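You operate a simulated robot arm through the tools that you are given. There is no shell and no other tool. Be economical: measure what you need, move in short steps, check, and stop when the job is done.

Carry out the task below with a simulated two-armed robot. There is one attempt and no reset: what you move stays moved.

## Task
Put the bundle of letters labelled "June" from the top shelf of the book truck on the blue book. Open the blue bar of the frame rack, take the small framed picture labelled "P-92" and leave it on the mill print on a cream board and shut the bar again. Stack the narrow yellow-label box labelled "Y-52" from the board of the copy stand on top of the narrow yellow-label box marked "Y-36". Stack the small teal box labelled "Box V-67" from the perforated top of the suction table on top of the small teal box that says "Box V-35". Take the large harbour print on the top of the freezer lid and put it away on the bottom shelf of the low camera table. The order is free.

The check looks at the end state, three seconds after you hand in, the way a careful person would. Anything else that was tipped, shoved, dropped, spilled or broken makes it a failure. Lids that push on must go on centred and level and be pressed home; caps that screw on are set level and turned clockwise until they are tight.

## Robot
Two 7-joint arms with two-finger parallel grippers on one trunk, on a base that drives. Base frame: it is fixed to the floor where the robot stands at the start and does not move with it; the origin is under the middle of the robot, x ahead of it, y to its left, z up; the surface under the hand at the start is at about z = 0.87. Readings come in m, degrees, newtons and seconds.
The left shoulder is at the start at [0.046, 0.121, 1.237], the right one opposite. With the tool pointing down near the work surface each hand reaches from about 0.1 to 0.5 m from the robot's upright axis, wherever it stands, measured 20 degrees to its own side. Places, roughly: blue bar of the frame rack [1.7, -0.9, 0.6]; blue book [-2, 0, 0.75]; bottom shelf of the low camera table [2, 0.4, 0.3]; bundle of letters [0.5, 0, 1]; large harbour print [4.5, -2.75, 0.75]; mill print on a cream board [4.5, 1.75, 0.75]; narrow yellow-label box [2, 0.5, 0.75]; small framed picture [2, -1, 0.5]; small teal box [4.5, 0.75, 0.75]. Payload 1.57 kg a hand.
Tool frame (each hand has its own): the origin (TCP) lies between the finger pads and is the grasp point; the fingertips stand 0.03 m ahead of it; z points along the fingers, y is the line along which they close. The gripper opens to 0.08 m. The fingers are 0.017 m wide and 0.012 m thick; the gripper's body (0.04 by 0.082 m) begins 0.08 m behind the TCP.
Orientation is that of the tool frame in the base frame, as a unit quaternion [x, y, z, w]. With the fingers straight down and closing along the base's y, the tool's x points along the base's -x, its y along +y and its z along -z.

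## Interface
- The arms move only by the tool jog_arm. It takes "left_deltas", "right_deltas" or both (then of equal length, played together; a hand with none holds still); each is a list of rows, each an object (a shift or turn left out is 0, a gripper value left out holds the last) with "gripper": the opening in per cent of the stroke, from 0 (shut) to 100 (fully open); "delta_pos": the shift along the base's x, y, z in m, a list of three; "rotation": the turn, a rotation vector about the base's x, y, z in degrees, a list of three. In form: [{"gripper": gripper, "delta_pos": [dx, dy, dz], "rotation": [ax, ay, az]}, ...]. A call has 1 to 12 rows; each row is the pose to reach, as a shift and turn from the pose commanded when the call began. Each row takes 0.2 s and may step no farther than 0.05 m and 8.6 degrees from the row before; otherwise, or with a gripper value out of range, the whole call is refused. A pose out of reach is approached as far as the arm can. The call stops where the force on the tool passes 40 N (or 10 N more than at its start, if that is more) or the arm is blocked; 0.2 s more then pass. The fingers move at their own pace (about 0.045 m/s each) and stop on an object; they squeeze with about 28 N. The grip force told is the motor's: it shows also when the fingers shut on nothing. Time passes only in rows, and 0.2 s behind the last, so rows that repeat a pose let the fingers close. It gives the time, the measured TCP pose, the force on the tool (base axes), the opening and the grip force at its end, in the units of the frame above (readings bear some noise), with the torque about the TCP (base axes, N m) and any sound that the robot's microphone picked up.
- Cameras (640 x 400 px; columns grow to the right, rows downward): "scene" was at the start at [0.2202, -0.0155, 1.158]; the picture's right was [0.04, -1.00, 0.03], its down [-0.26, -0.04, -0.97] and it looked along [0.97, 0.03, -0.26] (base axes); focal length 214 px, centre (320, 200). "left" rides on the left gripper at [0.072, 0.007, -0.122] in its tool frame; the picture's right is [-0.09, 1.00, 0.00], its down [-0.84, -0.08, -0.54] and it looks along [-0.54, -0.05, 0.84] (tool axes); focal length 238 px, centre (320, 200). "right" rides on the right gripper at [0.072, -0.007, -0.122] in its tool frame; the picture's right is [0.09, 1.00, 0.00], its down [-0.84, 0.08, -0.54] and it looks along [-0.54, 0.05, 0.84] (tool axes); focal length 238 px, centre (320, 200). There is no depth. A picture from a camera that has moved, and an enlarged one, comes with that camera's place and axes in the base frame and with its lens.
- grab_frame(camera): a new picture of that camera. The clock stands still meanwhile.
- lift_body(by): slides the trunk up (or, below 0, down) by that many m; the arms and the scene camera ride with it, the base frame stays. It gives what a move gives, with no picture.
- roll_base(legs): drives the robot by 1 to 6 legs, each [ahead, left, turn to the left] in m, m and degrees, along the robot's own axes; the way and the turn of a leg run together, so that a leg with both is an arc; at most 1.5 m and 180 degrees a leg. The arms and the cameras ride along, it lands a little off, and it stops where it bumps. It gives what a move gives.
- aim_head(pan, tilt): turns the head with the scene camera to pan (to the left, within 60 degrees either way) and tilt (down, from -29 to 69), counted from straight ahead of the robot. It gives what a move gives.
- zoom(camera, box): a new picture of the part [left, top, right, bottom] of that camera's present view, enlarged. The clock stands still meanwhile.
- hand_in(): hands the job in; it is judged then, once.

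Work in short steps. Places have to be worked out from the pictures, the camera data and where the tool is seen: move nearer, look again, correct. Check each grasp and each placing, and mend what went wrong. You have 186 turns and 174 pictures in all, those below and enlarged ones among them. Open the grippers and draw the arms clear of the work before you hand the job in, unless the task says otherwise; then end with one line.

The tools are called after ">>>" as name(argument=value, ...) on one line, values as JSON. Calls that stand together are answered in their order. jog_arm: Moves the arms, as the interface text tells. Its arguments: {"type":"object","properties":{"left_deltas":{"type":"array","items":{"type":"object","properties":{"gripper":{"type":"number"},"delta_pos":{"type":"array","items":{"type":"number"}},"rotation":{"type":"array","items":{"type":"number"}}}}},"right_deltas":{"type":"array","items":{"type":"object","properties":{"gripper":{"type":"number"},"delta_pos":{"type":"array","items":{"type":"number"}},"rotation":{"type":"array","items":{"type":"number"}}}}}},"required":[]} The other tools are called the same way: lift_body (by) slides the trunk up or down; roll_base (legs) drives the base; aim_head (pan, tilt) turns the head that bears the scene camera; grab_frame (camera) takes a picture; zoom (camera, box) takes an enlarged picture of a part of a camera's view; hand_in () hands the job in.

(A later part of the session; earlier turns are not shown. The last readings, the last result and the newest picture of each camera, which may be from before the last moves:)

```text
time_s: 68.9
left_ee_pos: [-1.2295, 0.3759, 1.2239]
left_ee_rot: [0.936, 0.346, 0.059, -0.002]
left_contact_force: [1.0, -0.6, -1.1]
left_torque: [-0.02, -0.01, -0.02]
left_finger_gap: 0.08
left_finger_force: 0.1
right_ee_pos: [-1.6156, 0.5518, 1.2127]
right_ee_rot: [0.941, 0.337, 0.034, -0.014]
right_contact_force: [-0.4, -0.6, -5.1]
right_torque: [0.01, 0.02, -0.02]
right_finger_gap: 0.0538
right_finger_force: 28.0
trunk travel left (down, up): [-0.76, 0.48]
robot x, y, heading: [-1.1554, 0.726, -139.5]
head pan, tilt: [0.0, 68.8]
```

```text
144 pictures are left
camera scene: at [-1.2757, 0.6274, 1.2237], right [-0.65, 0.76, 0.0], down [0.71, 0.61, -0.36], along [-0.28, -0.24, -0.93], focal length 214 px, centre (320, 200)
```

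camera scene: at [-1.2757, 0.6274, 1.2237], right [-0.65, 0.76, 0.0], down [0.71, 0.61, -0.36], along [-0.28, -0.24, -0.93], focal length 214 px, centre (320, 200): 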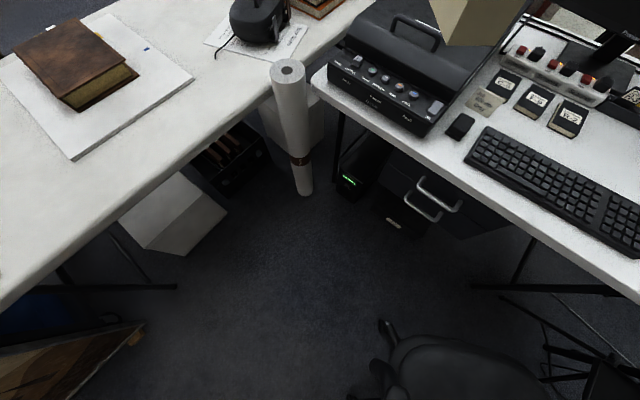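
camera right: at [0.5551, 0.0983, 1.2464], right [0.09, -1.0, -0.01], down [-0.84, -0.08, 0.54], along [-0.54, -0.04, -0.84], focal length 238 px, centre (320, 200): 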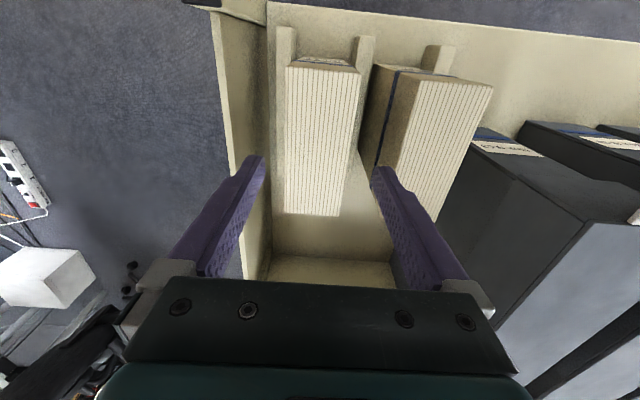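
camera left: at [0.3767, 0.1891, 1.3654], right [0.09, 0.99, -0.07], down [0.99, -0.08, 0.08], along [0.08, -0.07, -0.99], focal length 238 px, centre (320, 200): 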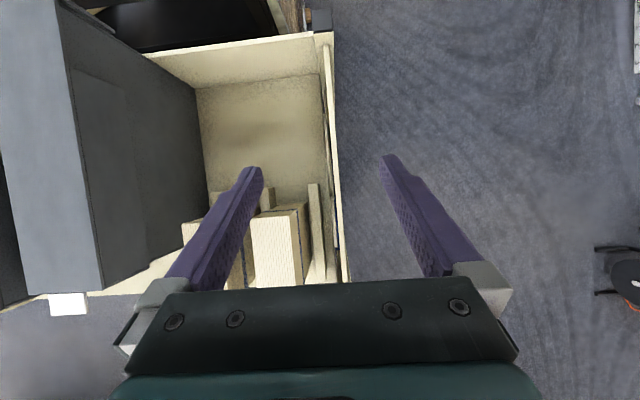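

The robot's footprint looks slim, but the tube still rules out a close stance. I'll hold the tool level instead: the bundle then lies on its long edge, and the hand reaches about 0.25 m farther between kettle and scanner. I test that tilt in free air.

>>> jog_arm(right_deltas=[{"delta_pos": [-0.015, -0.013, 0.01], "rotation": [-5.5, 6.4, 0]}, {"delta_pos": [-0.03, -0.026, 0.01], "rotation": [-11, 12.8, 0]}, {"delta_pos": [-0.045, -0.039, 0.01], "rotation": [-16.5, 19.2, 0]}, {"delta_pos": [-0.06, -0.052, 0.01], "rotation": [-22, 25.6, 0]}, {"delta_pos": [-0.075, -0.065, 0.01], "rotation": [-27.5, 32, 0]}, {"delta_pos": [-0.09, -0.078, 0.01], "rotation": [-33, 38.4, 0]}, {"delta_pos": [-0.105, -0.09, 0.01], "rotation": [-38.5, 44.8, 0]}, {"delta_pos": [-0.12, -0.103, 0.01], "rotation": [-44, 51.2, 0]}, {"delta_pos": [-0.135, -0.116, 0.01], "rotation": [-49.5, 57.6, 0]}, {"delta_pos": [-0.15, -0.13, 0.01], "rotation": [-55, 64, 0]}, {"delta_pos": [-0.15, -0.13, 0.01], "rotation": [-58.5, 68.2, 0]}])

>>> aim_head(pan=0, tilt=30)

>>> grab_frame(camera="scene")

```text
time_s: 71.3
left_ee_pos: [-1.2279, 0.3773, 1.2249]
left_ee_rot: [0.936, 0.347, 0.06, -0.003]
left_contact_force: [-0.4, -0.2, -0.1]
left_torque: [0.03, 0.0, 0.0]
left_finger_gap: 0.0801
left_finger_force: 0.1
right_ee_pos: [-1.7736, 0.4257, 1.2195]
right_ee_rot: [0.724, 0.245, -0.609, 0.21]
right_contact_force: [-0.5, 0.3, -4.5]
right_torque: [0.16, -0.2, -0.01]
right_finger_gap: 0.0536
right_finger_force: 28.1
right hand out of reach, approached as far as the arm can: row 1, 2, 3, 4, 5, 6, 7, 8, 9, 10, 11
trunk travel left (down, up): [-0.76, 0.48]
robot x, y, heading: [-1.1551, 0.7274, -139.3]
head pan, tilt: [0.0, 68.8]
```

```text
time_s: 72.3
left_ee_pos: [-1.2275, 0.3776, 1.2243]
left_ee_rot: [0.936, 0.347, 0.061, -0.003]
left_contact_force: [0.5, 0.1, -0.3]
left_torque: [-0.01, -0.01, -0.01]
left_finger_gap: 0.0798
left_finger_force: 0.1
right_ee_pos: [-1.7749, 0.426, 1.2203]
right_ee_rot: [0.724, 0.244, -0.61, 0.211]
right_contact_force: [0.3, -0.3, -4.1]
right_torque: [0.17, -0.21, 0.0]
right_finger_gap: 0.0538
right_finger_force: 28.0
trunk travel left (down, up): [-0.76, 0.48]
robot x, y, heading: [-1.1552, 0.7328, -139.6]
head pan, tilt: [0.0, 30.0]
```

```text
143 pictures are left
camera scene: at [-1.3017, 0.605, 1.275], right [-0.65, 0.76, 0.0], down [0.38, 0.33, -0.87], along [-0.66, -0.56, -0.5], focal length 214 px, centre (320, 200)
```

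scene: 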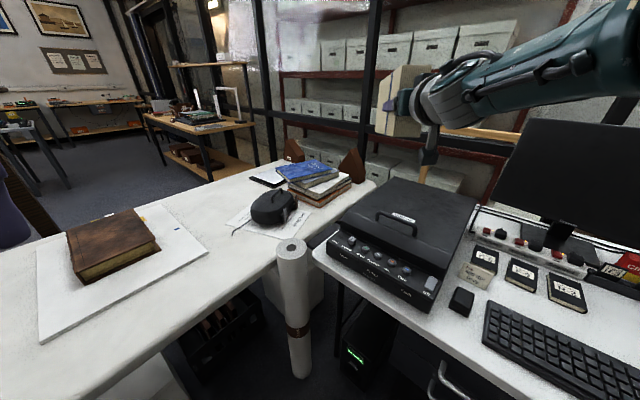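

That works: the TCP is 0.69 m from the axis with the tool about 10° below level. I turn left 16°, approach partway toward the corner, and look.

>>> roll_base(legs=[[0, 0, 16], [0.25, -0.04, 0]])

>>> grab_frame(camera="scene")

>>> grab_frame(camera="right")

```text
time_s: 75.1
left_ee_pos: [-1.2945, 0.1837, 1.2252]
left_ee_rot: [0.877, 0.477, 0.06, -0.012]
left_contact_force: [0.5, 0.7, 0.3]
left_torque: [0.02, 0.05, 0.01]
left_finger_gap: 0.0801
left_finger_force: 0.1
right_ee_pos: [-1.8332, 0.0782, 1.22]
right_ee_rot: [0.682, 0.344, -0.573, 0.296]
right_contact_force: [0.5, -1.0, -3.4]
right_torque: [0.22, -0.18, 0.03]
right_finger_gap: 0.0537
right_finger_force: 28.2
trunk travel left (down, up): [-0.76, 0.48]
robot x, y, heading: [-1.3247, 0.5443, -122.9]
head pan, tilt: [0.0, 30.0]
```

```text
142 pictures are left
camera scene: at [-1.4294, 0.3828, 1.2751], right [-0.84, 0.54, 0.0], down [0.27, 0.42, -0.87], along [-0.47, -0.73, -0.5], focal length 214 px, centre (320, 200)
```

scene: 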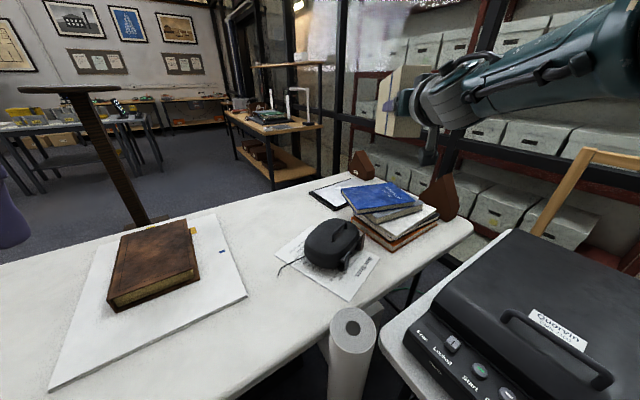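

```text
141 pictures are left
camera right: at [-1.7609, 0.1871, 1.1699], right [0.82, -0.57, -0.08], down [0.29, 0.28, 0.92], along [-0.5, -0.77, 0.39], focal length 238 px, centre (320, 200)
```

right: 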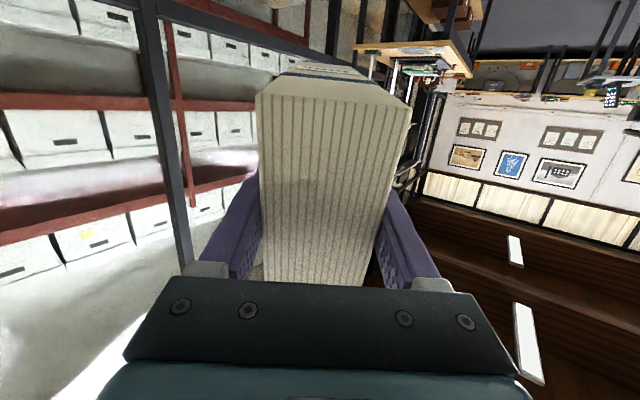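

From two views the book top is at z≈0.88, centred at about (-1.99, -0.095), and the tube stays 0.29 m from the axis. I drive in the rest, then level the tool.

>>> roll_base(legs=[[0.18, -0.035, 0]])

>>> jog_arm(right_deltas=[{"rotation": [-4.0, 2.8, 0]}, {"rotation": [-8.0, 5.6, 0]}])

>>> lift_body(by=-0.18)

>>> grab_frame(camera="scene")

>>> grab_frame(camera="right")

```text
time_s: 76.6
left_ee_pos: [-1.4209, 0.0519, 1.2239]
left_ee_rot: [0.876, 0.478, 0.06, -0.011]
left_contact_force: [-1.0, 0.5, 0.8]
left_torque: [-0.01, 0.0, 0.02]
left_finger_gap: 0.0802
left_finger_force: 0.1
right_ee_pos: [-1.9591, -0.0547, 1.219]
right_ee_rot: [0.682, 0.344, -0.573, 0.297]
right_contact_force: [-0.4, 0.4, -3.4]
right_torque: [0.17, -0.14, 0.0]
right_finger_gap: 0.0537
right_finger_force: 28.9
trunk travel left (down, up): [-0.76, 0.48]
robot x, y, heading: [-1.4524, 0.4096, -123.0]
head pan, tilt: [0.0, 30.0]
```

```text
time_s: 77.2
left_ee_pos: [-1.4219, 0.0515, 1.2234]
left_ee_rot: [0.877, 0.477, 0.059, -0.012]
left_contact_force: [0.5, 0.6, -0.4]
left_torque: [-0.01, 0.0, 0.01]
left_finger_gap: 0.0799
left_finger_force: 0.1
right_ee_pos: [-1.9775, -0.0356, 1.2152]
right_ee_rot: [0.631, 0.319, -0.627, 0.326]
right_contact_force: [0.2, 0.0, -4.0]
right_torque: [0.18, -0.13, -0.04]
right_finger_gap: 0.0538
right_finger_force: 27.5
right hand out of reach, approached as far as the arm can: row 2
trunk travel left (down, up): [-0.76, 0.48]
robot x, y, heading: [-1.4544, 0.413, -122.9]
head pan, tilt: [0.0, 30.0]
```

```text
time_s: 79.2
left_ee_pos: [-1.4215, 0.0514, 1.0428]
left_ee_rot: [0.876, 0.478, 0.059, -0.012]
left_contact_force: [-0.3, 0.6, 0.2]
left_torque: [0.0, 0.05, 0.01]
left_finger_gap: 0.0801
left_finger_force: 0.1
right_ee_pos: [-1.9771, -0.0359, 1.0373]
right_ee_rot: [0.631, 0.318, -0.627, 0.326]
right_contact_force: [-0.5, -0.3, -4.3]
right_torque: [0.19, -0.14, -0.03]
right_finger_gap: 0.0539
right_finger_force: 27.7
trunk travel left (down, up): [-0.58, 0.66]
robot x, y, heading: [-1.4526, 0.4107, -122.7]
head pan, tilt: [0.0, 30.0]
```

```text
140 pictures are left
camera scene: at [-1.5568, 0.2504, 1.0951], right [-0.84, 0.54, 0.0], down [0.27, 0.42, -0.87], along [-0.47, -0.73, -0.5], focal length 214 px, centre (320, 200)
```

scene: 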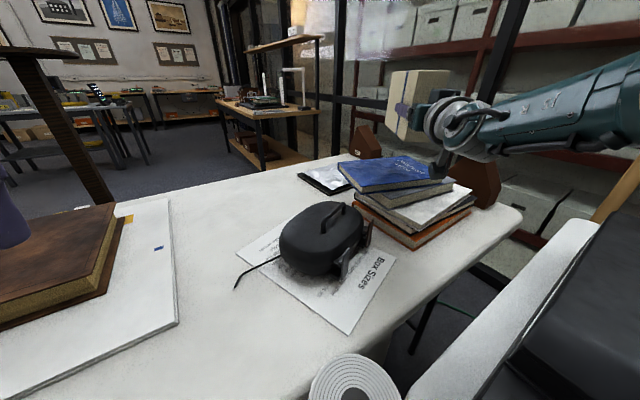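

```text
139 pictures are left
camera right: at [-1.9106, 0.0651, 0.9656], right [0.81, -0.58, -0.08], down [0.37, 0.4, 0.84], along [-0.46, -0.71, 0.54], focal length 238 px, centre (320, 200)
```

right: 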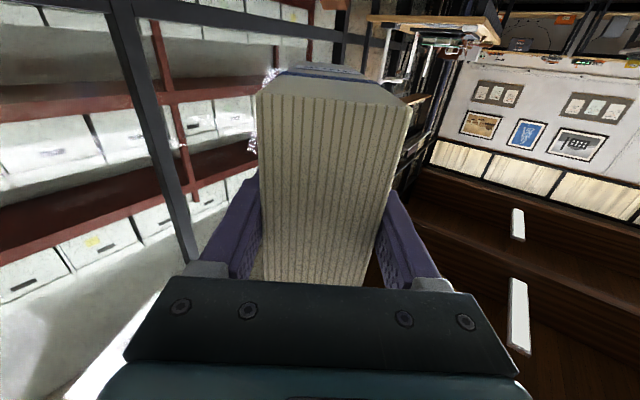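

The tool is level and the bundle's middle will be at about (-2.00, -0.07). I nudge ahead 2 cm and lower to just above the book.

>>> roll_base(legs=[[0.02, 0, 0]])

>>> lift_body(by=-0.075)

>>> grab_frame(camera="scene")

```text
time_s: 80.0
left_ee_pos: [-1.4328, 0.0363, 1.0442]
left_ee_rot: [0.876, 0.478, 0.059, -0.012]
left_contact_force: [-0.6, 0.2, -0.7]
left_torque: [-0.02, 0.01, 0.0]
left_finger_gap: 0.08
left_finger_force: 0.0
right_ee_pos: [-1.9865, -0.0524, 1.0365]
right_ee_rot: [0.631, 0.318, -0.627, 0.326]
right_contact_force: [0.2, 0.5, -4.2]
right_torque: [0.22, -0.14, 0.02]
right_finger_gap: 0.0541
right_finger_force: 28.0
trunk travel left (down, up): [-0.58, 0.66]
robot x, y, heading: [-1.4646, 0.393, -123.1]
head pan, tilt: [0.0, 30.0]
```

```text
time_s: 81.1
left_ee_pos: [-1.4324, 0.0347, 0.9696]
left_ee_rot: [0.877, 0.478, 0.059, -0.012]
left_contact_force: [-0.7, -1.0, -0.7]
left_torque: [-0.05, 0.03, 0.0]
left_finger_gap: 0.0799
left_finger_force: 0.1
right_ee_pos: [-1.9874, -0.053, 0.9614]
right_ee_rot: [0.632, 0.318, -0.627, 0.326]
right_contact_force: [0.4, -0.2, -4.7]
right_torque: [0.23, -0.17, 0.02]
right_finger_gap: 0.0538
right_finger_force: 28.2
trunk travel left (down, up): [-0.505, 0.735]
robot x, y, heading: [-1.4632, 0.3932, -122.8]
head pan, tilt: [0.0, 30.0]
```

```text
138 pictures are left
camera scene: at [-1.5676, 0.2339, 1.0201], right [-0.84, 0.54, 0.0], down [0.27, 0.42, -0.87], along [-0.47, -0.73, -0.5], focal length 214 px, centre (320, 200)
```

scene: 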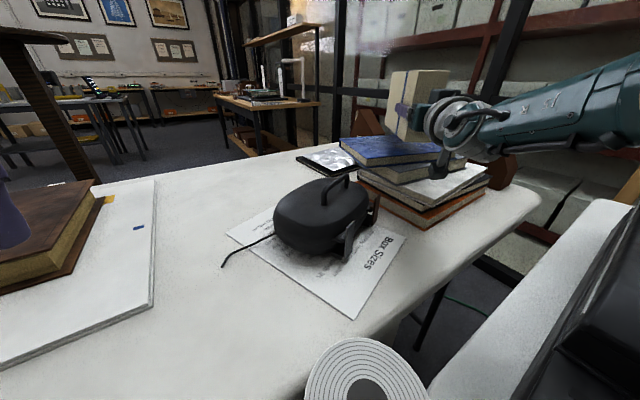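

It looks close now. I zoom in on the gap between bundle, gripper and stack.

>>> zoom(camera="scene", box=[330, 50, 530, 240])

```text
2.11 times, centred on (430, 145) of scene
camera zoom: at [-1.5676, 0.2339, 1.0201], right [-0.84, 0.54, 0.0], down [0.27, 0.42, -0.87], along [-0.47, -0.73, -0.5], focal length 452 px, centre (88, 316)
```

zoom: 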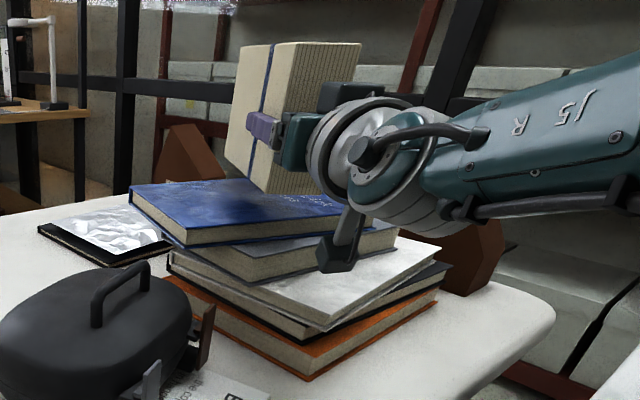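

The camera foot clears the stack, being just outside the grey book's edge. I lower the trunk in small increments, watching the force.

>>> lift_body(by=-0.012)

>>> lift_body(by=-0.005)

```text
time_s: 81.7
left_ee_pos: [-1.432, 0.035, 0.9579]
left_ee_rot: [0.877, 0.477, 0.059, -0.011]
left_contact_force: [0.6, 1.3, 0.1]
left_torque: [-0.04, 0.01, -0.01]
left_finger_gap: 0.0801
left_finger_force: 0.2
right_ee_pos: [-1.9873, -0.0531, 0.9496]
right_ee_rot: [0.632, 0.317, -0.627, 0.326]
right_contact_force: [-0.2, 0.0, -4.4]
right_torque: [0.19, -0.16, -0.01]
right_finger_gap: 0.0539
right_finger_force: 28.4
trunk travel left (down, up): [-0.493, 0.747]
robot x, y, heading: [-1.4617, 0.3964, -122.7]
head pan, tilt: [0.0, 30.0]
```

```text
time_s: 82.3
left_ee_pos: [-1.432, 0.0358, 0.9519]
left_ee_rot: [0.876, 0.478, 0.06, -0.012]
left_contact_force: [0.0, 0.1, 0.0]
left_torque: [0.02, -0.01, 0.01]
left_finger_gap: 0.0801
left_finger_force: 0.1
right_ee_pos: [-1.9863, -0.0521, 0.9447]
right_ee_rot: [0.632, 0.318, -0.627, 0.326]
right_contact_force: [0.7, -0.5, -4.6]
right_torque: [0.2, -0.17, -0.01]
right_finger_gap: 0.0538
right_finger_force: 28.4
trunk travel left (down, up): [-0.488, 0.752]
robot x, y, heading: [-1.4616, 0.3929, -122.6]
head pan, tilt: [0.0, 30.0]
```

No contact yet, so I look again.

>>> zoom(camera="scene", box=[330, 50, 530, 240])

```text
2.11 times, centred on (430, 145) of scene
camera zoom: at [-1.5675, 0.2339, 1.0031], right [-0.84, 0.54, 0.0], down [0.27, 0.42, -0.87], along [-0.47, -0.73, -0.5], focal length 452 px, centre (88, 316)
```

zoom: 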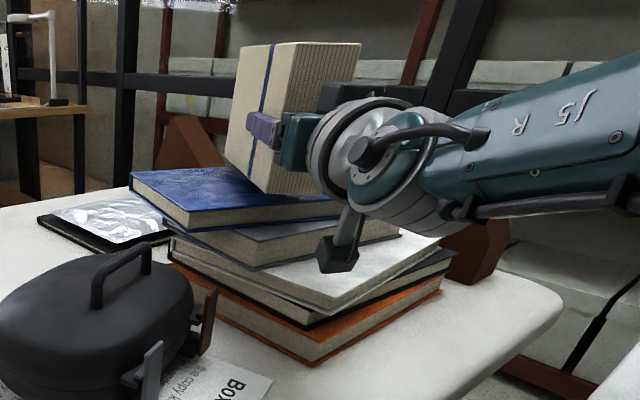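

The bundle's bottom corner reads about 0.89, so I continue down in small steps.

>>> lift_body(by=-0.005)

>>> lift_body(by=-0.004)

```text
time_s: 82.8
left_ee_pos: [-1.4325, 0.0344, 0.9474]
left_ee_rot: [0.877, 0.477, 0.059, -0.011]
left_contact_force: [-0.1, -0.5, 0.7]
left_torque: [-0.03, -0.01, 0.01]
left_finger_gap: 0.0803
left_finger_force: 0.0
right_ee_pos: [-1.986, -0.0531, 0.9397]
right_ee_rot: [0.631, 0.319, -0.628, 0.325]
right_contact_force: [0.1, 0.3, -4.0]
right_torque: [0.19, -0.17, -0.01]
right_finger_gap: 0.0541
right_finger_force: 27.9
trunk travel left (down, up): [-0.483, 0.757]
robot x, y, heading: [-1.4646, 0.3925, -123.1]
head pan, tilt: [0.0, 30.0]
```

```text
time_s: 83.3
left_ee_pos: [-1.4337, 0.0348, 0.9441]
left_ee_rot: [0.877, 0.477, 0.059, -0.012]
left_contact_force: [-0.1, -0.9, 0.0]
left_torque: [0.02, -0.03, -0.06]
left_finger_gap: 0.0799
left_finger_force: 0.2
right_ee_pos: [-1.9875, -0.0536, 0.9352]
right_ee_rot: [0.632, 0.318, -0.627, 0.326]
right_contact_force: [1.3, 0.5, -4.1]
right_torque: [0.17, -0.15, -0.02]
right_finger_gap: 0.0541
right_finger_force: 27.9
trunk travel left (down, up): [-0.479, 0.761]
robot x, y, heading: [-1.4592, 0.391, -122.7]
head pan, tilt: [0.0, 30.0]
```

Still free at TCP 0.935. I go a little lower.

>>> lift_body(by=-0.004)

>>> lift_body(by=-0.004)

>>> zoom(camera="scene", box=[350, 70, 490, 180])

```text
time_s: 83.9
left_ee_pos: [-1.433, 0.0338, 0.9401]
left_ee_rot: [0.876, 0.478, 0.059, -0.011]
left_contact_force: [0.3, 0.0, 0.5]
left_torque: [-0.02, 0.0, -0.03]
left_finger_gap: 0.0798
left_finger_force: 0.0
right_ee_pos: [-1.9878, -0.0533, 0.932]
right_ee_rot: [0.631, 0.319, -0.628, 0.327]
right_contact_force: [0.4, 0.2, -1.6]
right_torque: [-0.06, 0.11, -0.01]
right_finger_gap: 0.0538
right_finger_force: 28.1
trunk travel left (down, up): [-0.475, 0.765]
robot x, y, heading: [-1.4627, 0.3944, -122.8]
head pan, tilt: [0.0, 30.0]
```

```text
time_s: 84.4
left_ee_pos: [-1.4335, 0.0341, 0.9347]
left_ee_rot: [0.876, 0.478, 0.059, -0.012]
left_contact_force: [-0.5, -0.8, -0.2]
left_torque: [-0.04, 0.01, -0.01]
left_finger_gap: 0.08
left_finger_force: 0.0
right_ee_pos: [-1.9895, -0.0534, 0.9319]
right_ee_rot: [-0.629, -0.317, 0.63, -0.326]
right_contact_force: [6.1, 4.4, 16.9]
right_torque: [0.97, -0.1, -0.17]
right_finger_gap: 0.0541
right_finger_force: 28.1
trunk travel left (down, up): [-0.471, 0.769]
robot x, y, heading: [-1.462, 0.3942, -122.7]
head pan, tilt: [0.0, 30.0]
```

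```text
3.64 times, centred on (420, 125) of scene
camera zoom: at [-1.5685, 0.2332, 0.9866], right [-0.84, 0.54, 0.0], down [0.27, 0.42, -0.87], along [-0.47, -0.73, -0.5], focal length 780 px, centre (-44, 473)
```

zoom: 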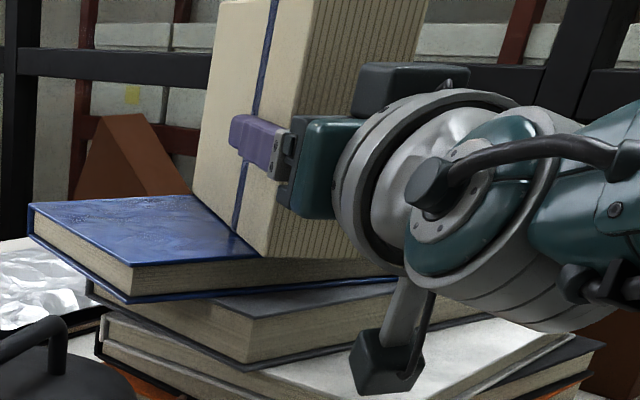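

The bundle rests on the book with about 17 N of contact and lies within the cover. I ease off slightly and open the fingers.

>>> lift_body(by=0.002)

>>> jog_arm(right_deltas=[{"gripper": 75}, {"gripper": 85}, {"gripper": 95}, {"gripper": 100}, {"gripper": 100}])

>>> grab_frame(camera="right")

>>> zoom(camera="scene", box=[350, 70, 490, 180])

```text
time_s: 84.9
left_ee_pos: [-1.4341, 0.0344, 0.9378]
left_ee_rot: [0.876, 0.478, 0.057, -0.011]
left_contact_force: [-0.2, 0.4, -0.2]
left_torque: [-0.01, 0.02, 0.01]
left_finger_gap: 0.0799
left_finger_force: 0.1
right_ee_pos: [-1.9878, -0.0536, 0.9309]
right_ee_rot: [0.63, 0.318, -0.629, 0.327]
right_contact_force: [2.0, 1.3, 12.4]
right_torque: [-0.34, 0.7, -0.07]
right_finger_gap: 0.0538
right_finger_force: 27.9
trunk travel left (down, up): [-0.473, 0.767]
robot x, y, heading: [-1.4621, 0.3917, -122.8]
head pan, tilt: [0.0, 30.0]
```

```text
time_s: 86.1
left_ee_pos: [-1.4339, 0.0352, 0.9368]
left_ee_rot: [0.877, 0.477, 0.059, -0.012]
left_contact_force: [0.6, -0.5, 0.0]
left_torque: [-0.01, -0.01, -0.03]
left_finger_gap: 0.0798
left_finger_force: 0.0
right_ee_pos: [-1.9869, -0.0529, 0.9303]
right_ee_rot: [0.631, 0.319, -0.627, 0.327]
right_contact_force: [-0.5, -0.4, 0.8]
right_torque: [0.01, -0.03, -0.01]
right_finger_gap: 0.08
right_finger_force: 0.1
trunk travel left (down, up): [-0.473, 0.767]
robot x, y, heading: [-1.4644, 0.3948, -122.7]
head pan, tilt: [0.0, 30.0]
```

```text
134 pictures are left
camera right: at [-1.9218, 0.0483, 0.8588], right [0.81, -0.58, -0.08], down [0.37, 0.4, 0.84], along [-0.46, -0.71, 0.54], focal length 238 px, centre (320, 200)
```

right: 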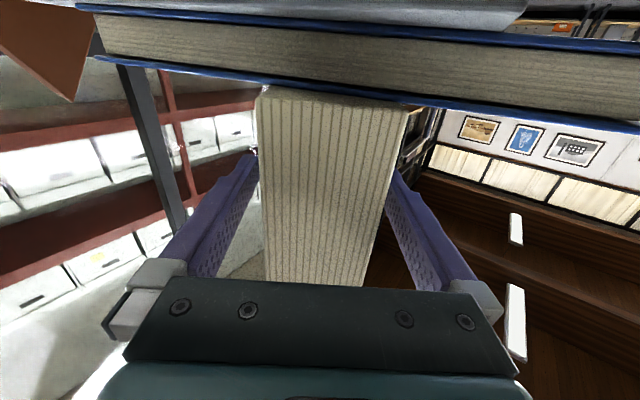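

```text
3.64 times, centred on (420, 125) of scene
camera zoom: at [-1.5679, 0.2336, 0.9882], right [-0.84, 0.54, 0.0], down [0.27, 0.42, -0.87], along [-0.47, -0.73, -0.5], focal length 780 px, centre (-44, 473)
```

zoom: 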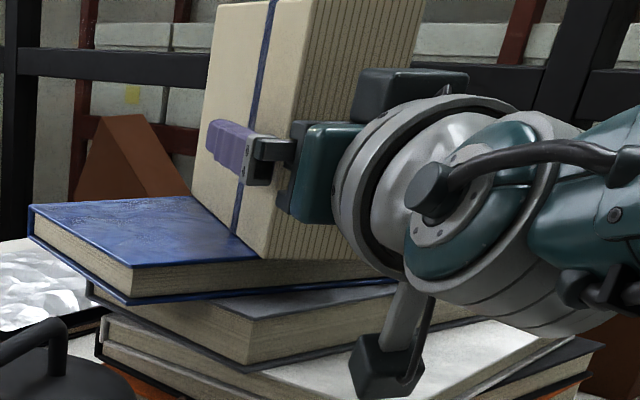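

Released, and the bundle stands steady on the book. I back straight out along the tool axis.

>>> roll_base(legs=[[-0.2, 0.011, 0]])

>>> grab_frame(camera="scene")

```text
time_s: 87.7
left_ee_pos: [-1.3164, 0.1956, 0.937]
left_ee_rot: [0.876, 0.478, 0.06, -0.012]
left_contact_force: [0.2, -0.1, -0.3]
left_torque: [0.0, 0.02, -0.02]
left_finger_gap: 0.0801
left_finger_force: 0.0
right_ee_pos: [-1.8706, 0.108, 0.9308]
right_ee_rot: [0.631, 0.318, -0.628, 0.326]
right_contact_force: [0.0, -0.1, -0.3]
right_torque: [-0.04, -0.01, -0.03]
right_finger_gap: 0.0799
right_finger_force: 0.1
trunk travel left (down, up): [-0.473, 0.767]
robot x, y, heading: [-1.3451, 0.5536, -123.0]
head pan, tilt: [0.0, 30.0]
```

```text
132 pictures are left
camera scene: at [-1.4518, 0.3941, 0.9881], right [-0.84, 0.54, 0.0], down [0.27, 0.42, -0.87], along [-0.47, -0.73, -0.5], focal length 214 px, centre (320, 200)
```

scene: 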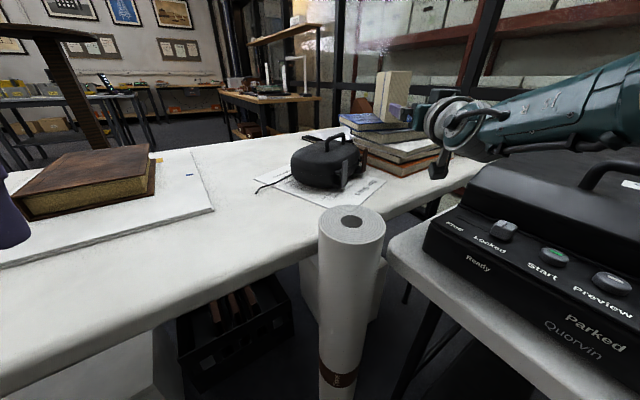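

The bundle stands well. I raise the trunk, back off a little more, and fold the right arm back to tool-down.

>>> lift_body(by=0.25)

>>> roll_base(legs=[[-0.15, 0, 0]])

>>> jog_arm(right_deltas=[{"delta_pos": [0.015, 0.022, 0], "rotation": [6.9, -4.9, 0]}, {"delta_pos": [0.03, 0.044, 0], "rotation": [13.8, -9.8, 0]}, {"delta_pos": [0.045, 0.066, 0], "rotation": [20.7, -14.7, 0]}, {"delta_pos": [0.06, 0.088, 0], "rotation": [27.6, -19.6, 0]}, {"delta_pos": [0.075, 0.11, 0], "rotation": [34.5, -24.5, 0]}, {"delta_pos": [0.09, 0.13, 0], "rotation": [41.4, -29.4, 0]}, {"delta_pos": [0.105, 0.15, 0], "rotation": [48.3, -34.3, 0]}, {"delta_pos": [0.12, 0.17, 0], "rotation": [55.2, -39.2, 0]}, {"delta_pos": [0.135, 0.19, 0], "rotation": [62, -44, 0]}, {"delta_pos": [0.15, 0.22, 0], "rotation": [69, -49, 0]}, {"delta_pos": [0.165, 0.25, 0], "rotation": [73, -52, 0]}, {"delta_pos": [0.18, 0.27, 0], "rotation": [73, -52, 0]}])

```text
time_s: 90.3
left_ee_pos: [-1.3182, 0.1953, 1.1871]
left_ee_rot: [0.876, 0.478, 0.058, -0.011]
left_contact_force: [0.0, 0.4, 0.6]
left_torque: [-0.01, 0.01, 0.0]
left_finger_gap: 0.0801
left_finger_force: 0.0
right_ee_pos: [-1.8717, 0.1071, 1.1795]
right_ee_rot: [0.631, 0.319, -0.628, 0.326]
right_contact_force: [-0.5, -0.1, 0.1]
right_torque: [-0.03, 0.03, 0.03]
right_finger_gap: 0.0803
right_finger_force: 0.0
trunk travel left (down, up): [-0.723, 0.517]
robot x, y, heading: [-1.3477, 0.5539, -123.1]
head pan, tilt: [0.0, 30.0]
```

```text
time_s: 91.7
left_ee_pos: [-1.2357, 0.3211, 1.1876]
left_ee_rot: [0.876, 0.478, 0.059, -0.011]
left_contact_force: [-0.3, 0.0, -0.3]
left_torque: [0.01, -0.01, -0.03]
left_finger_gap: 0.0801
left_finger_force: 0.1
right_ee_pos: [-1.7906, 0.2339, 1.1802]
right_ee_rot: [0.631, 0.318, -0.628, 0.326]
right_contact_force: [0.2, 0.3, 0.1]
right_torque: [-0.01, -0.01, 0.02]
right_finger_gap: 0.0798
right_finger_force: 0.0
trunk travel left (down, up): [-0.723, 0.517]
robot x, y, heading: [-1.2637, 0.6815, -122.9]
head pan, tilt: [0.0, 30.0]
```

```text
time_s: 94.5
left_ee_pos: [-1.2365, 0.3222, 1.1869]
left_ee_rot: [0.877, 0.477, 0.06, -0.011]
left_contact_force: [0.1, -0.8, -1.0]
left_torque: [-0.02, 0.01, 0.04]
left_finger_gap: 0.0801
left_finger_force: 0.1
right_ee_pos: [-1.6708, 0.3985, 1.1367]
right_ee_rot: [0.887, 0.458, 0.047, -0.034]
right_contact_force: [-0.2, 0.0, 0.5]
right_torque: [0.01, 0.02, -0.02]
right_finger_gap: 0.0801
right_finger_force: 0.1
right hand out of reach, approached as far as the arm can: row 1, 2, 3, 4, 5, 6, 7, 8, 9, 10, 11, 12
trunk travel left (down, up): [-0.723, 0.517]
robot x, y, heading: [-1.2649, 0.6823, -123.1]
head pan, tilt: [0.0, 30.0]
stopped in row 12 (right hand): the arm was blocked; the commanded pose is now the measured one
```

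The arm is folded. I tuck it in, turn to face +x, and drive along the open lane to the copy stand table.

>>> jog_arm(right_deltas=[{"delta_pos": [0.022, 0.034, 0.02]}, {"delta_pos": [0.044, 0.068, 0.03]}, {"delta_pos": [0.065, 0.1, 0.04]}])

>>> roll_base(legs=[[0, 0, 123], [0, 0.25, 0], [1.2, 0, 0], [1.1, 0, 0], [0, -0.4, 0]])

>>> grab_frame(camera="scene")

```text
time_s: 95.5
left_ee_pos: [-1.2356, 0.3217, 1.1868]
left_ee_rot: [0.877, 0.477, 0.06, -0.012]
left_contact_force: [0.2, -0.1, -0.2]
left_torque: [0.01, -0.01, -0.02]
left_finger_gap: 0.08
left_finger_force: 0.1
right_ee_pos: [-1.6587, 0.4141, 1.1405]
right_ee_rot: [0.885, 0.454, 0.089, -0.056]
right_contact_force: [0.0, -0.6, 0.4]
right_torque: [0.0, 0.0, -0.02]
right_finger_gap: 0.0804
right_finger_force: 0.0
right hand out of reach, approached as far as the arm can: row 1, 2, 3
trunk travel left (down, up): [-0.723, 0.517]
robot x, y, heading: [-1.2663, 0.6784, -123.0]
head pan, tilt: [0.0, 30.0]
stopped in row 3 (right hand): the arm was blocked; the commanded pose is now the measured one
```

```text
time_s: 101.9
left_ee_pos: [-0.9781, 0.9825, 1.1861]
left_ee_rot: [-0.007, 0.998, 0.016, -0.056]
left_contact_force: [-0.7, 0.6, 0.7]
left_torque: [0.05, -0.01, 0.01]
left_finger_gap: 0.0801
left_finger_force: 0.1
right_ee_pos: [-0.8229, 0.5808, 1.1421]
right_ee_rot: [0.015, 0.994, -0.012, -0.105]
right_contact_force: [-0.9, 0.1, -0.7]
right_torque: [0.0, 0.03, 0.02]
right_finger_gap: 0.08
right_finger_force: 0.1
trunk travel left (down, up): [-0.723, 0.517]
robot x, y, heading: [-1.2618, 0.7648, 0.5]
head pan, tilt: [0.0, 30.0]
stopped in leg 2: the robot was blocked; the commanded pose is now the measured one
```

```text
131 pictures are left
camera scene: at [-1.0735, 0.762, 1.2377], right [0.01, -1.0, 0.0], down [-0.5, -0.01, -0.87], along [0.87, 0.01, -0.5], focal length 214 px, centre (320, 200)
```

scene: 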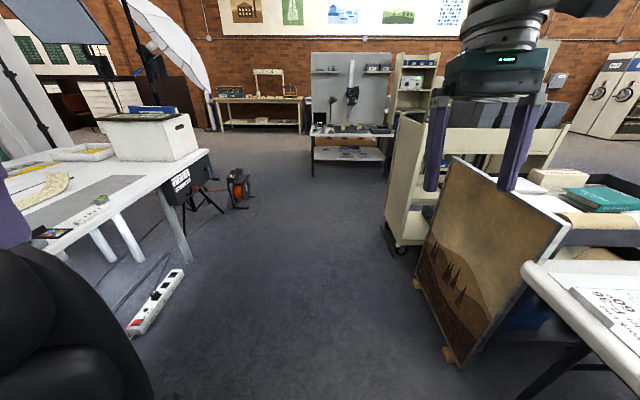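

The robot brushed the chair at its left. I step back right and use the lane at y≈0.68, which is clear on both sides.

>>> roll_base(legs=[[0, -0.09, 0], [1.2, 0, 0], [1.1, 0, 0]])

>>> aim_head(pan=0, tilt=35)

>>> grab_frame(camera="scene")

```text
time_s: 113.8
left_ee_pos: [1.3185, 0.8497, 1.1874]
left_ee_rot: [0.014, 0.998, 0.018, -0.057]
left_contact_force: [-0.1, -0.4, 0.3]
left_torque: [-0.02, -0.01, -0.01]
left_finger_gap: 0.0802
left_finger_force: 0.0
right_ee_pos: [1.4588, 0.4425, 1.1414]
right_ee_rot: [0.034, 0.994, -0.008, -0.106]
right_contact_force: [0.4, -0.1, -0.6]
right_torque: [-0.01, -0.05, 0.01]
right_finger_gap: 0.0798
right_finger_force: 0.0
trunk travel left (down, up): [-0.723, 0.517]
robot x, y, heading: [1.0239, 0.6383, -1.6]
head pan, tilt: [0.0, 30.0]
```

```text
time_s: 114.5
left_ee_pos: [1.3176, 0.8495, 1.1866]
left_ee_rot: [0.014, 0.998, 0.018, -0.057]
left_contact_force: [0.3, -0.4, 0.0]
left_torque: [0.03, 0.01, 0.01]
left_finger_gap: 0.08
left_finger_force: 0.1
right_ee_pos: [1.4578, 0.4421, 1.1403]
right_ee_rot: [0.034, 0.994, -0.007, -0.106]
right_contact_force: [-1.0, -1.0, -0.5]
right_torque: [0.02, 0.0, -0.02]
right_finger_gap: 0.0799
right_finger_force: 0.0
trunk travel left (down, up): [-0.723, 0.517]
robot x, y, heading: [1.0255, 0.6354, -1.8]
head pan, tilt: [0.0, 35.0]
```

```text
130 pictures are left
camera scene: at [1.2129, 0.6325, 1.2304], right [-0.03, -1.0, 0.0], down [-0.57, 0.02, -0.82], along [0.82, -0.02, -0.57], focal length 214 px, centre (320, 200)
```

scene: 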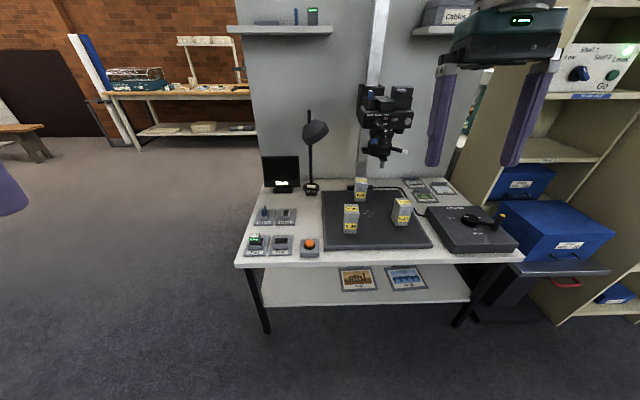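

Three yellow-label boxes stand on the copy board. I zoom in to read them and check the lower shelf.

>>> zoom(camera="scene", box=[320, 165, 440, 260])

>>> zoom(camera="scene", box=[230, 140, 540, 334])

```text
4.21 times, centred on (380, 212) of scene
camera zoom: at [1.2129, 0.6325, 1.2304], right [-0.03, -1.0, 0.0], down [-0.57, 0.02, -0.82], along [0.82, -0.02, -0.57], focal length 903 px, centre (67, 147)
```

zoom: 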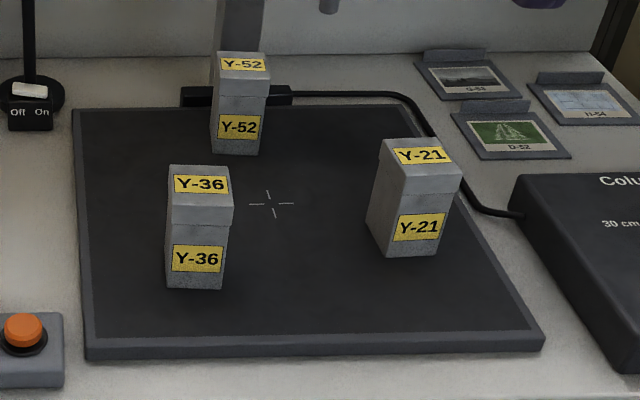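

```text
2.06 times, centred on (385, 237) of scene
camera zoom: at [1.2129, 0.6325, 1.2304], right [-0.03, -1.0, 0.0], down [-0.57, 0.02, -0.82], along [0.82, -0.02, -0.57], focal length 442 px, centre (186, 124)
```

zoom: 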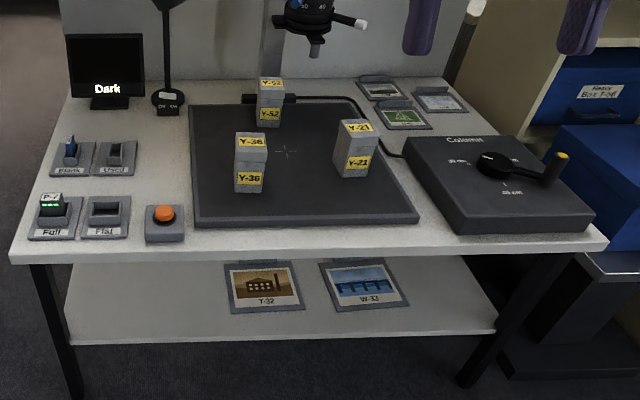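

Y-52 stands behind, partly under the copy camera's lens, and Y-36 is front-left. A tilted approach from the front looks needed, so I lower the trunk for a flatter view to measure heights and lens clearance.

>>> lift_body(by=-0.28)

>>> aim_head(pan=-8, tilt=12)

>>> grab_frame(camera="scene")

>>> zoom(camera="scene", box=[230, 110, 410, 225])

```text
time_s: 117.3
left_ee_pos: [1.3177, 0.8505, 0.9062]
left_ee_rot: [0.013, 0.998, 0.018, -0.058]
left_contact_force: [0.0, -0.1, 0.3]
left_torque: [-0.02, 0.01, -0.01]
left_finger_gap: 0.08
left_finger_force: 0.0
right_ee_pos: [1.4584, 0.4412, 0.8608]
right_ee_rot: [0.034, 0.994, -0.008, -0.106]
right_contact_force: [-0.5, 0.1, 0.3]
right_torque: [-0.03, 0.0, -0.03]
right_finger_gap: 0.0799
right_finger_force: 0.2
trunk travel left (down, up): [-0.443, 0.797]
robot x, y, heading: [1.0268, 0.639, -1.7]
head pan, tilt: [0.0, 35.0]
```

```text
time_s: 118.2
left_ee_pos: [1.3184, 0.8498, 0.9067]
left_ee_rot: [0.014, 0.998, 0.019, -0.057]
left_contact_force: [0.0, -0.7, -0.8]
left_torque: [0.03, 0.03, 0.0]
left_finger_gap: 0.08
left_finger_force: 0.0
right_ee_pos: [1.4584, 0.4427, 0.8609]
right_ee_rot: [0.035, 0.994, -0.007, -0.105]
right_contact_force: [-0.8, 0.2, 0.5]
right_torque: [0.0, -0.01, -0.01]
right_finger_gap: 0.0802
right_finger_force: 0.0
trunk travel left (down, up): [-0.443, 0.797]
robot x, y, heading: [1.0264, 0.6408, -1.8]
head pan, tilt: [-8.0, 12.0]
```

```text
127 pictures are left
camera scene: at [1.2168, 0.6194, 0.9872], right [-0.17, -0.99, 0.0], down [-0.21, 0.03, -0.98], along [0.96, -0.16, -0.21], focal length 214 px, centre (320, 200)
```

scene: 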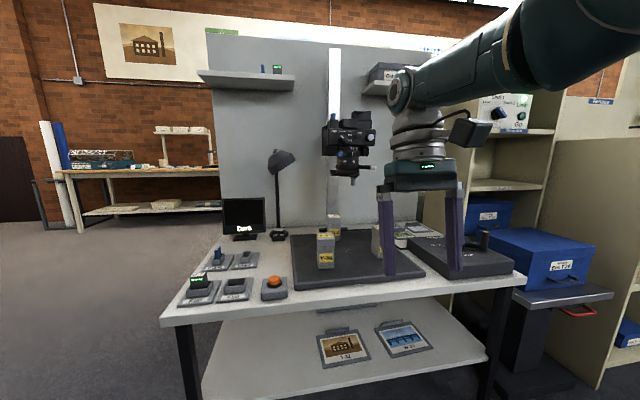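

```text
3.48 times, centred on (320, 168) of scene
camera zoom: at [1.2168, 0.6194, 0.9872], right [-0.17, -0.99, 0.0], down [-0.21, 0.03, -0.98], along [0.96, -0.16, -0.21], focal length 746 px, centre (320, 313)
```

zoom: 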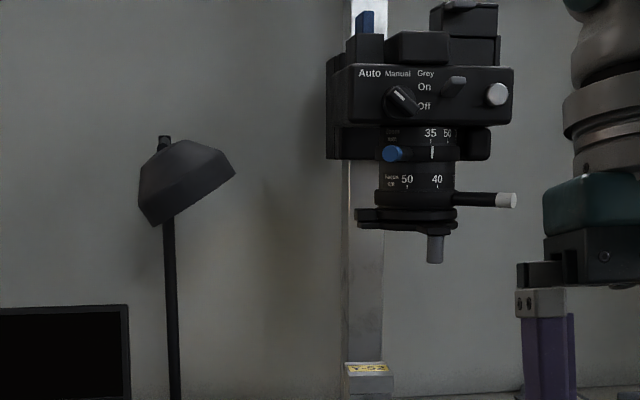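

Triangulating, the board top is at z≈0.605 and Y-52's front at about (2.09, 0.405). The box tops are at about 0.69 and the lens knob bottom at about 0.877. A 60° forward tilt fits under the lens, so I lower the trunk and pose the right hand that way in free air.

>>> lift_body(by=-0.14)

>>> jog_arm(right_deltas=[{"delta_pos": [0.02, 0, 0], "rotation": [0, -8, 0], "gripper": 90}, {"delta_pos": [0.04, 0, 0], "rotation": [0, -16, 0]}, {"delta_pos": [0.06, 0, 0], "rotation": [0, -24, 0]}, {"delta_pos": [0.08, 0, 0], "rotation": [0, -32, 0]}, {"delta_pos": [0.1, 0, 0], "rotation": [0, -40, 0]}, {"delta_pos": [0.12, 0, 0], "rotation": [0, -48, 0]}, {"delta_pos": [0.14, 0, 0], "rotation": [0, -56, 0]}, {"delta_pos": [0.16, 0, 0], "rotation": [0, -64, 0]}, {"delta_pos": [0.18, 0, 0], "rotation": [0, -72, 0]}])

>>> grab_frame(camera="scene")

```text
time_s: 119.9
left_ee_pos: [1.3189, 0.849, 0.7678]
left_ee_rot: [0.014, 0.998, 0.018, -0.058]
left_contact_force: [-0.5, -0.6, 0.7]
left_torque: [-0.01, -0.02, -0.01]
left_finger_gap: 0.08
left_finger_force: 0.2
right_ee_pos: [1.4588, 0.4417, 0.7206]
right_ee_rot: [0.035, 0.994, -0.007, -0.106]
right_contact_force: [0.0, 0.1, -0.4]
right_torque: [-0.01, -0.05, -0.01]
right_finger_gap: 0.0802
right_finger_force: 0.1
trunk travel left (down, up): [-0.303, 0.937]
robot x, y, heading: [1.0243, 0.6398, -1.4]
head pan, tilt: [-8.0, 12.0]
```

```text
time_s: 121.9
left_ee_pos: [1.3175, 0.8513, 0.7673]
left_ee_rot: [0.014, 0.998, 0.019, -0.057]
left_contact_force: [-0.2, 0.1, -0.3]
left_torque: [0.01, -0.03, 0.04]
left_finger_gap: 0.0803
left_finger_force: 0.1
right_ee_pos: [1.673, 0.4264, 0.7196]
right_ee_rot: [0.032, 0.866, 0.014, 0.499]
right_contact_force: [0.4, 1.0, 0.2]
right_torque: [0.0, 0.03, -0.04]
right_finger_gap: 0.0721
right_finger_force: 0.0
right hand out of reach, approached as far as the arm can: row 1, 2, 3, 4, 5, 6, 7, 8, 9
trunk travel left (down, up): [-0.303, 0.937]
robot x, y, heading: [1.0306, 0.6341, -1.6]
head pan, tilt: [-8.0, 12.0]
```

```text
125 pictures are left
camera scene: at [1.2165, 0.6203, 0.8472], right [-0.17, -0.99, 0.0], down [-0.21, 0.04, -0.98], along [0.96, -0.16, -0.21], focal length 214 px, centre (320, 200)
```

scene: 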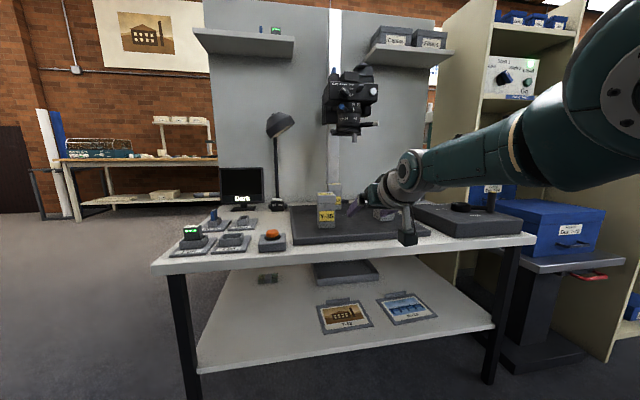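

The tilt is 60° at TCP (1.67, 0.43, 0.72). I drive in most of the way between Y-36 and Y-21 and look.

>>> roll_base(legs=[[0.28, -0.015, 1.5]])

>>> grab_frame(camera="scene")

>>> grab_frame(camera="right")

```text
time_s: 123.8
left_ee_pos: [1.5953, 0.8371, 0.7662]
left_ee_rot: [0.003, 0.998, 0.017, -0.058]
left_contact_force: [0.4, -0.6, 0.7]
left_torque: [-0.03, 0.01, -0.02]
left_finger_gap: 0.0803
left_finger_force: 0.0
right_ee_pos: [1.9601, 0.4217, 0.7205]
right_ee_rot: [0.023, 0.866, 0.019, 0.499]
right_contact_force: [-0.6, -1.1, -0.3]
right_torque: [0.0, 0.03, 0.01]
right_finger_gap: 0.0721
right_finger_force: 0.0
trunk travel left (down, up): [-0.303, 0.937]
robot x, y, heading: [1.308, 0.6174, 0.0]
head pan, tilt: [-8.0, 12.0]
```

```text
124 pictures are left
camera scene: at [1.5, 0.6045, 0.8473], right [-0.14, -0.99, 0.0], down [-0.21, 0.03, -0.98], along [0.97, -0.14, -0.21], focal length 214 px, centre (320, 200)
```

scene: 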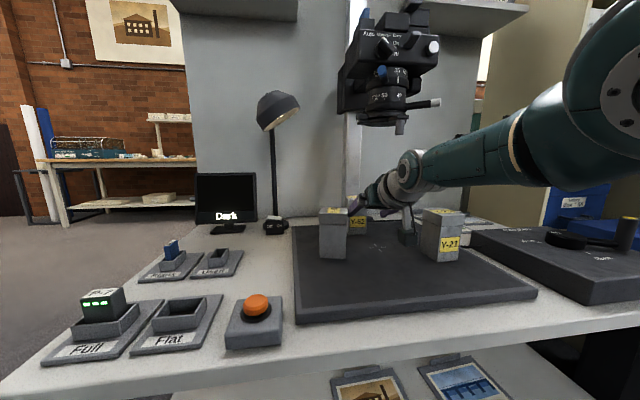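

```text
123 pictures are left
camera right: at [1.8172, 0.4171, 0.719], right [-0.03, 1.0, -0.02], down [-0.05, 0.02, 1.0], along [1.0, 0.03, 0.05], focal length 238 px, centre (320, 200)
```

right: 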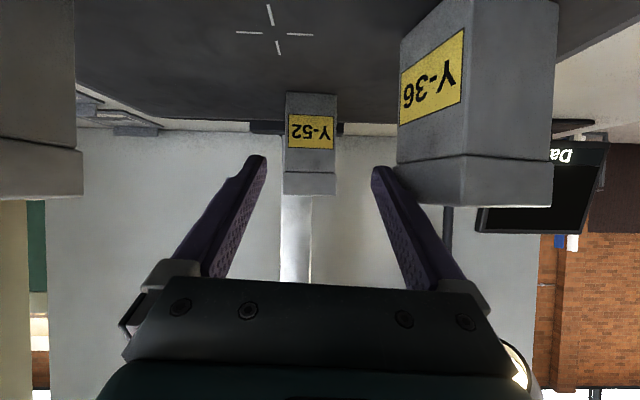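

The geometry doesn't agree between views yet. I zoom in on the boxes from here.

>>> zoom(camera="scene", box=[280, 170, 480, 290])

```text
3.20 times, centred on (380, 230) of scene
camera zoom: at [1.5, 0.6045, 0.8473], right [-0.14, -0.99, 0.0], down [-0.21, 0.03, -0.98], along [0.97, -0.14, -0.21], focal length 686 px, centre (128, 104)
```

zoom: 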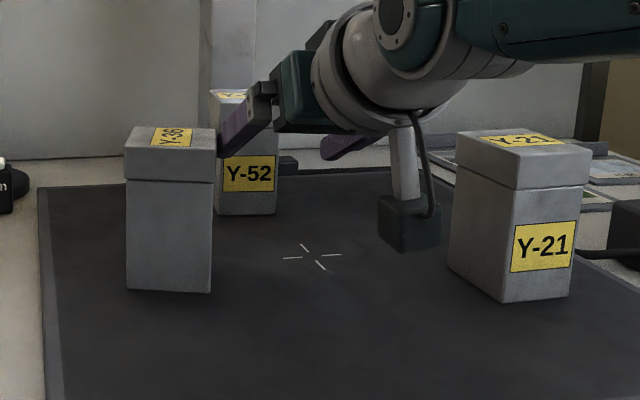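

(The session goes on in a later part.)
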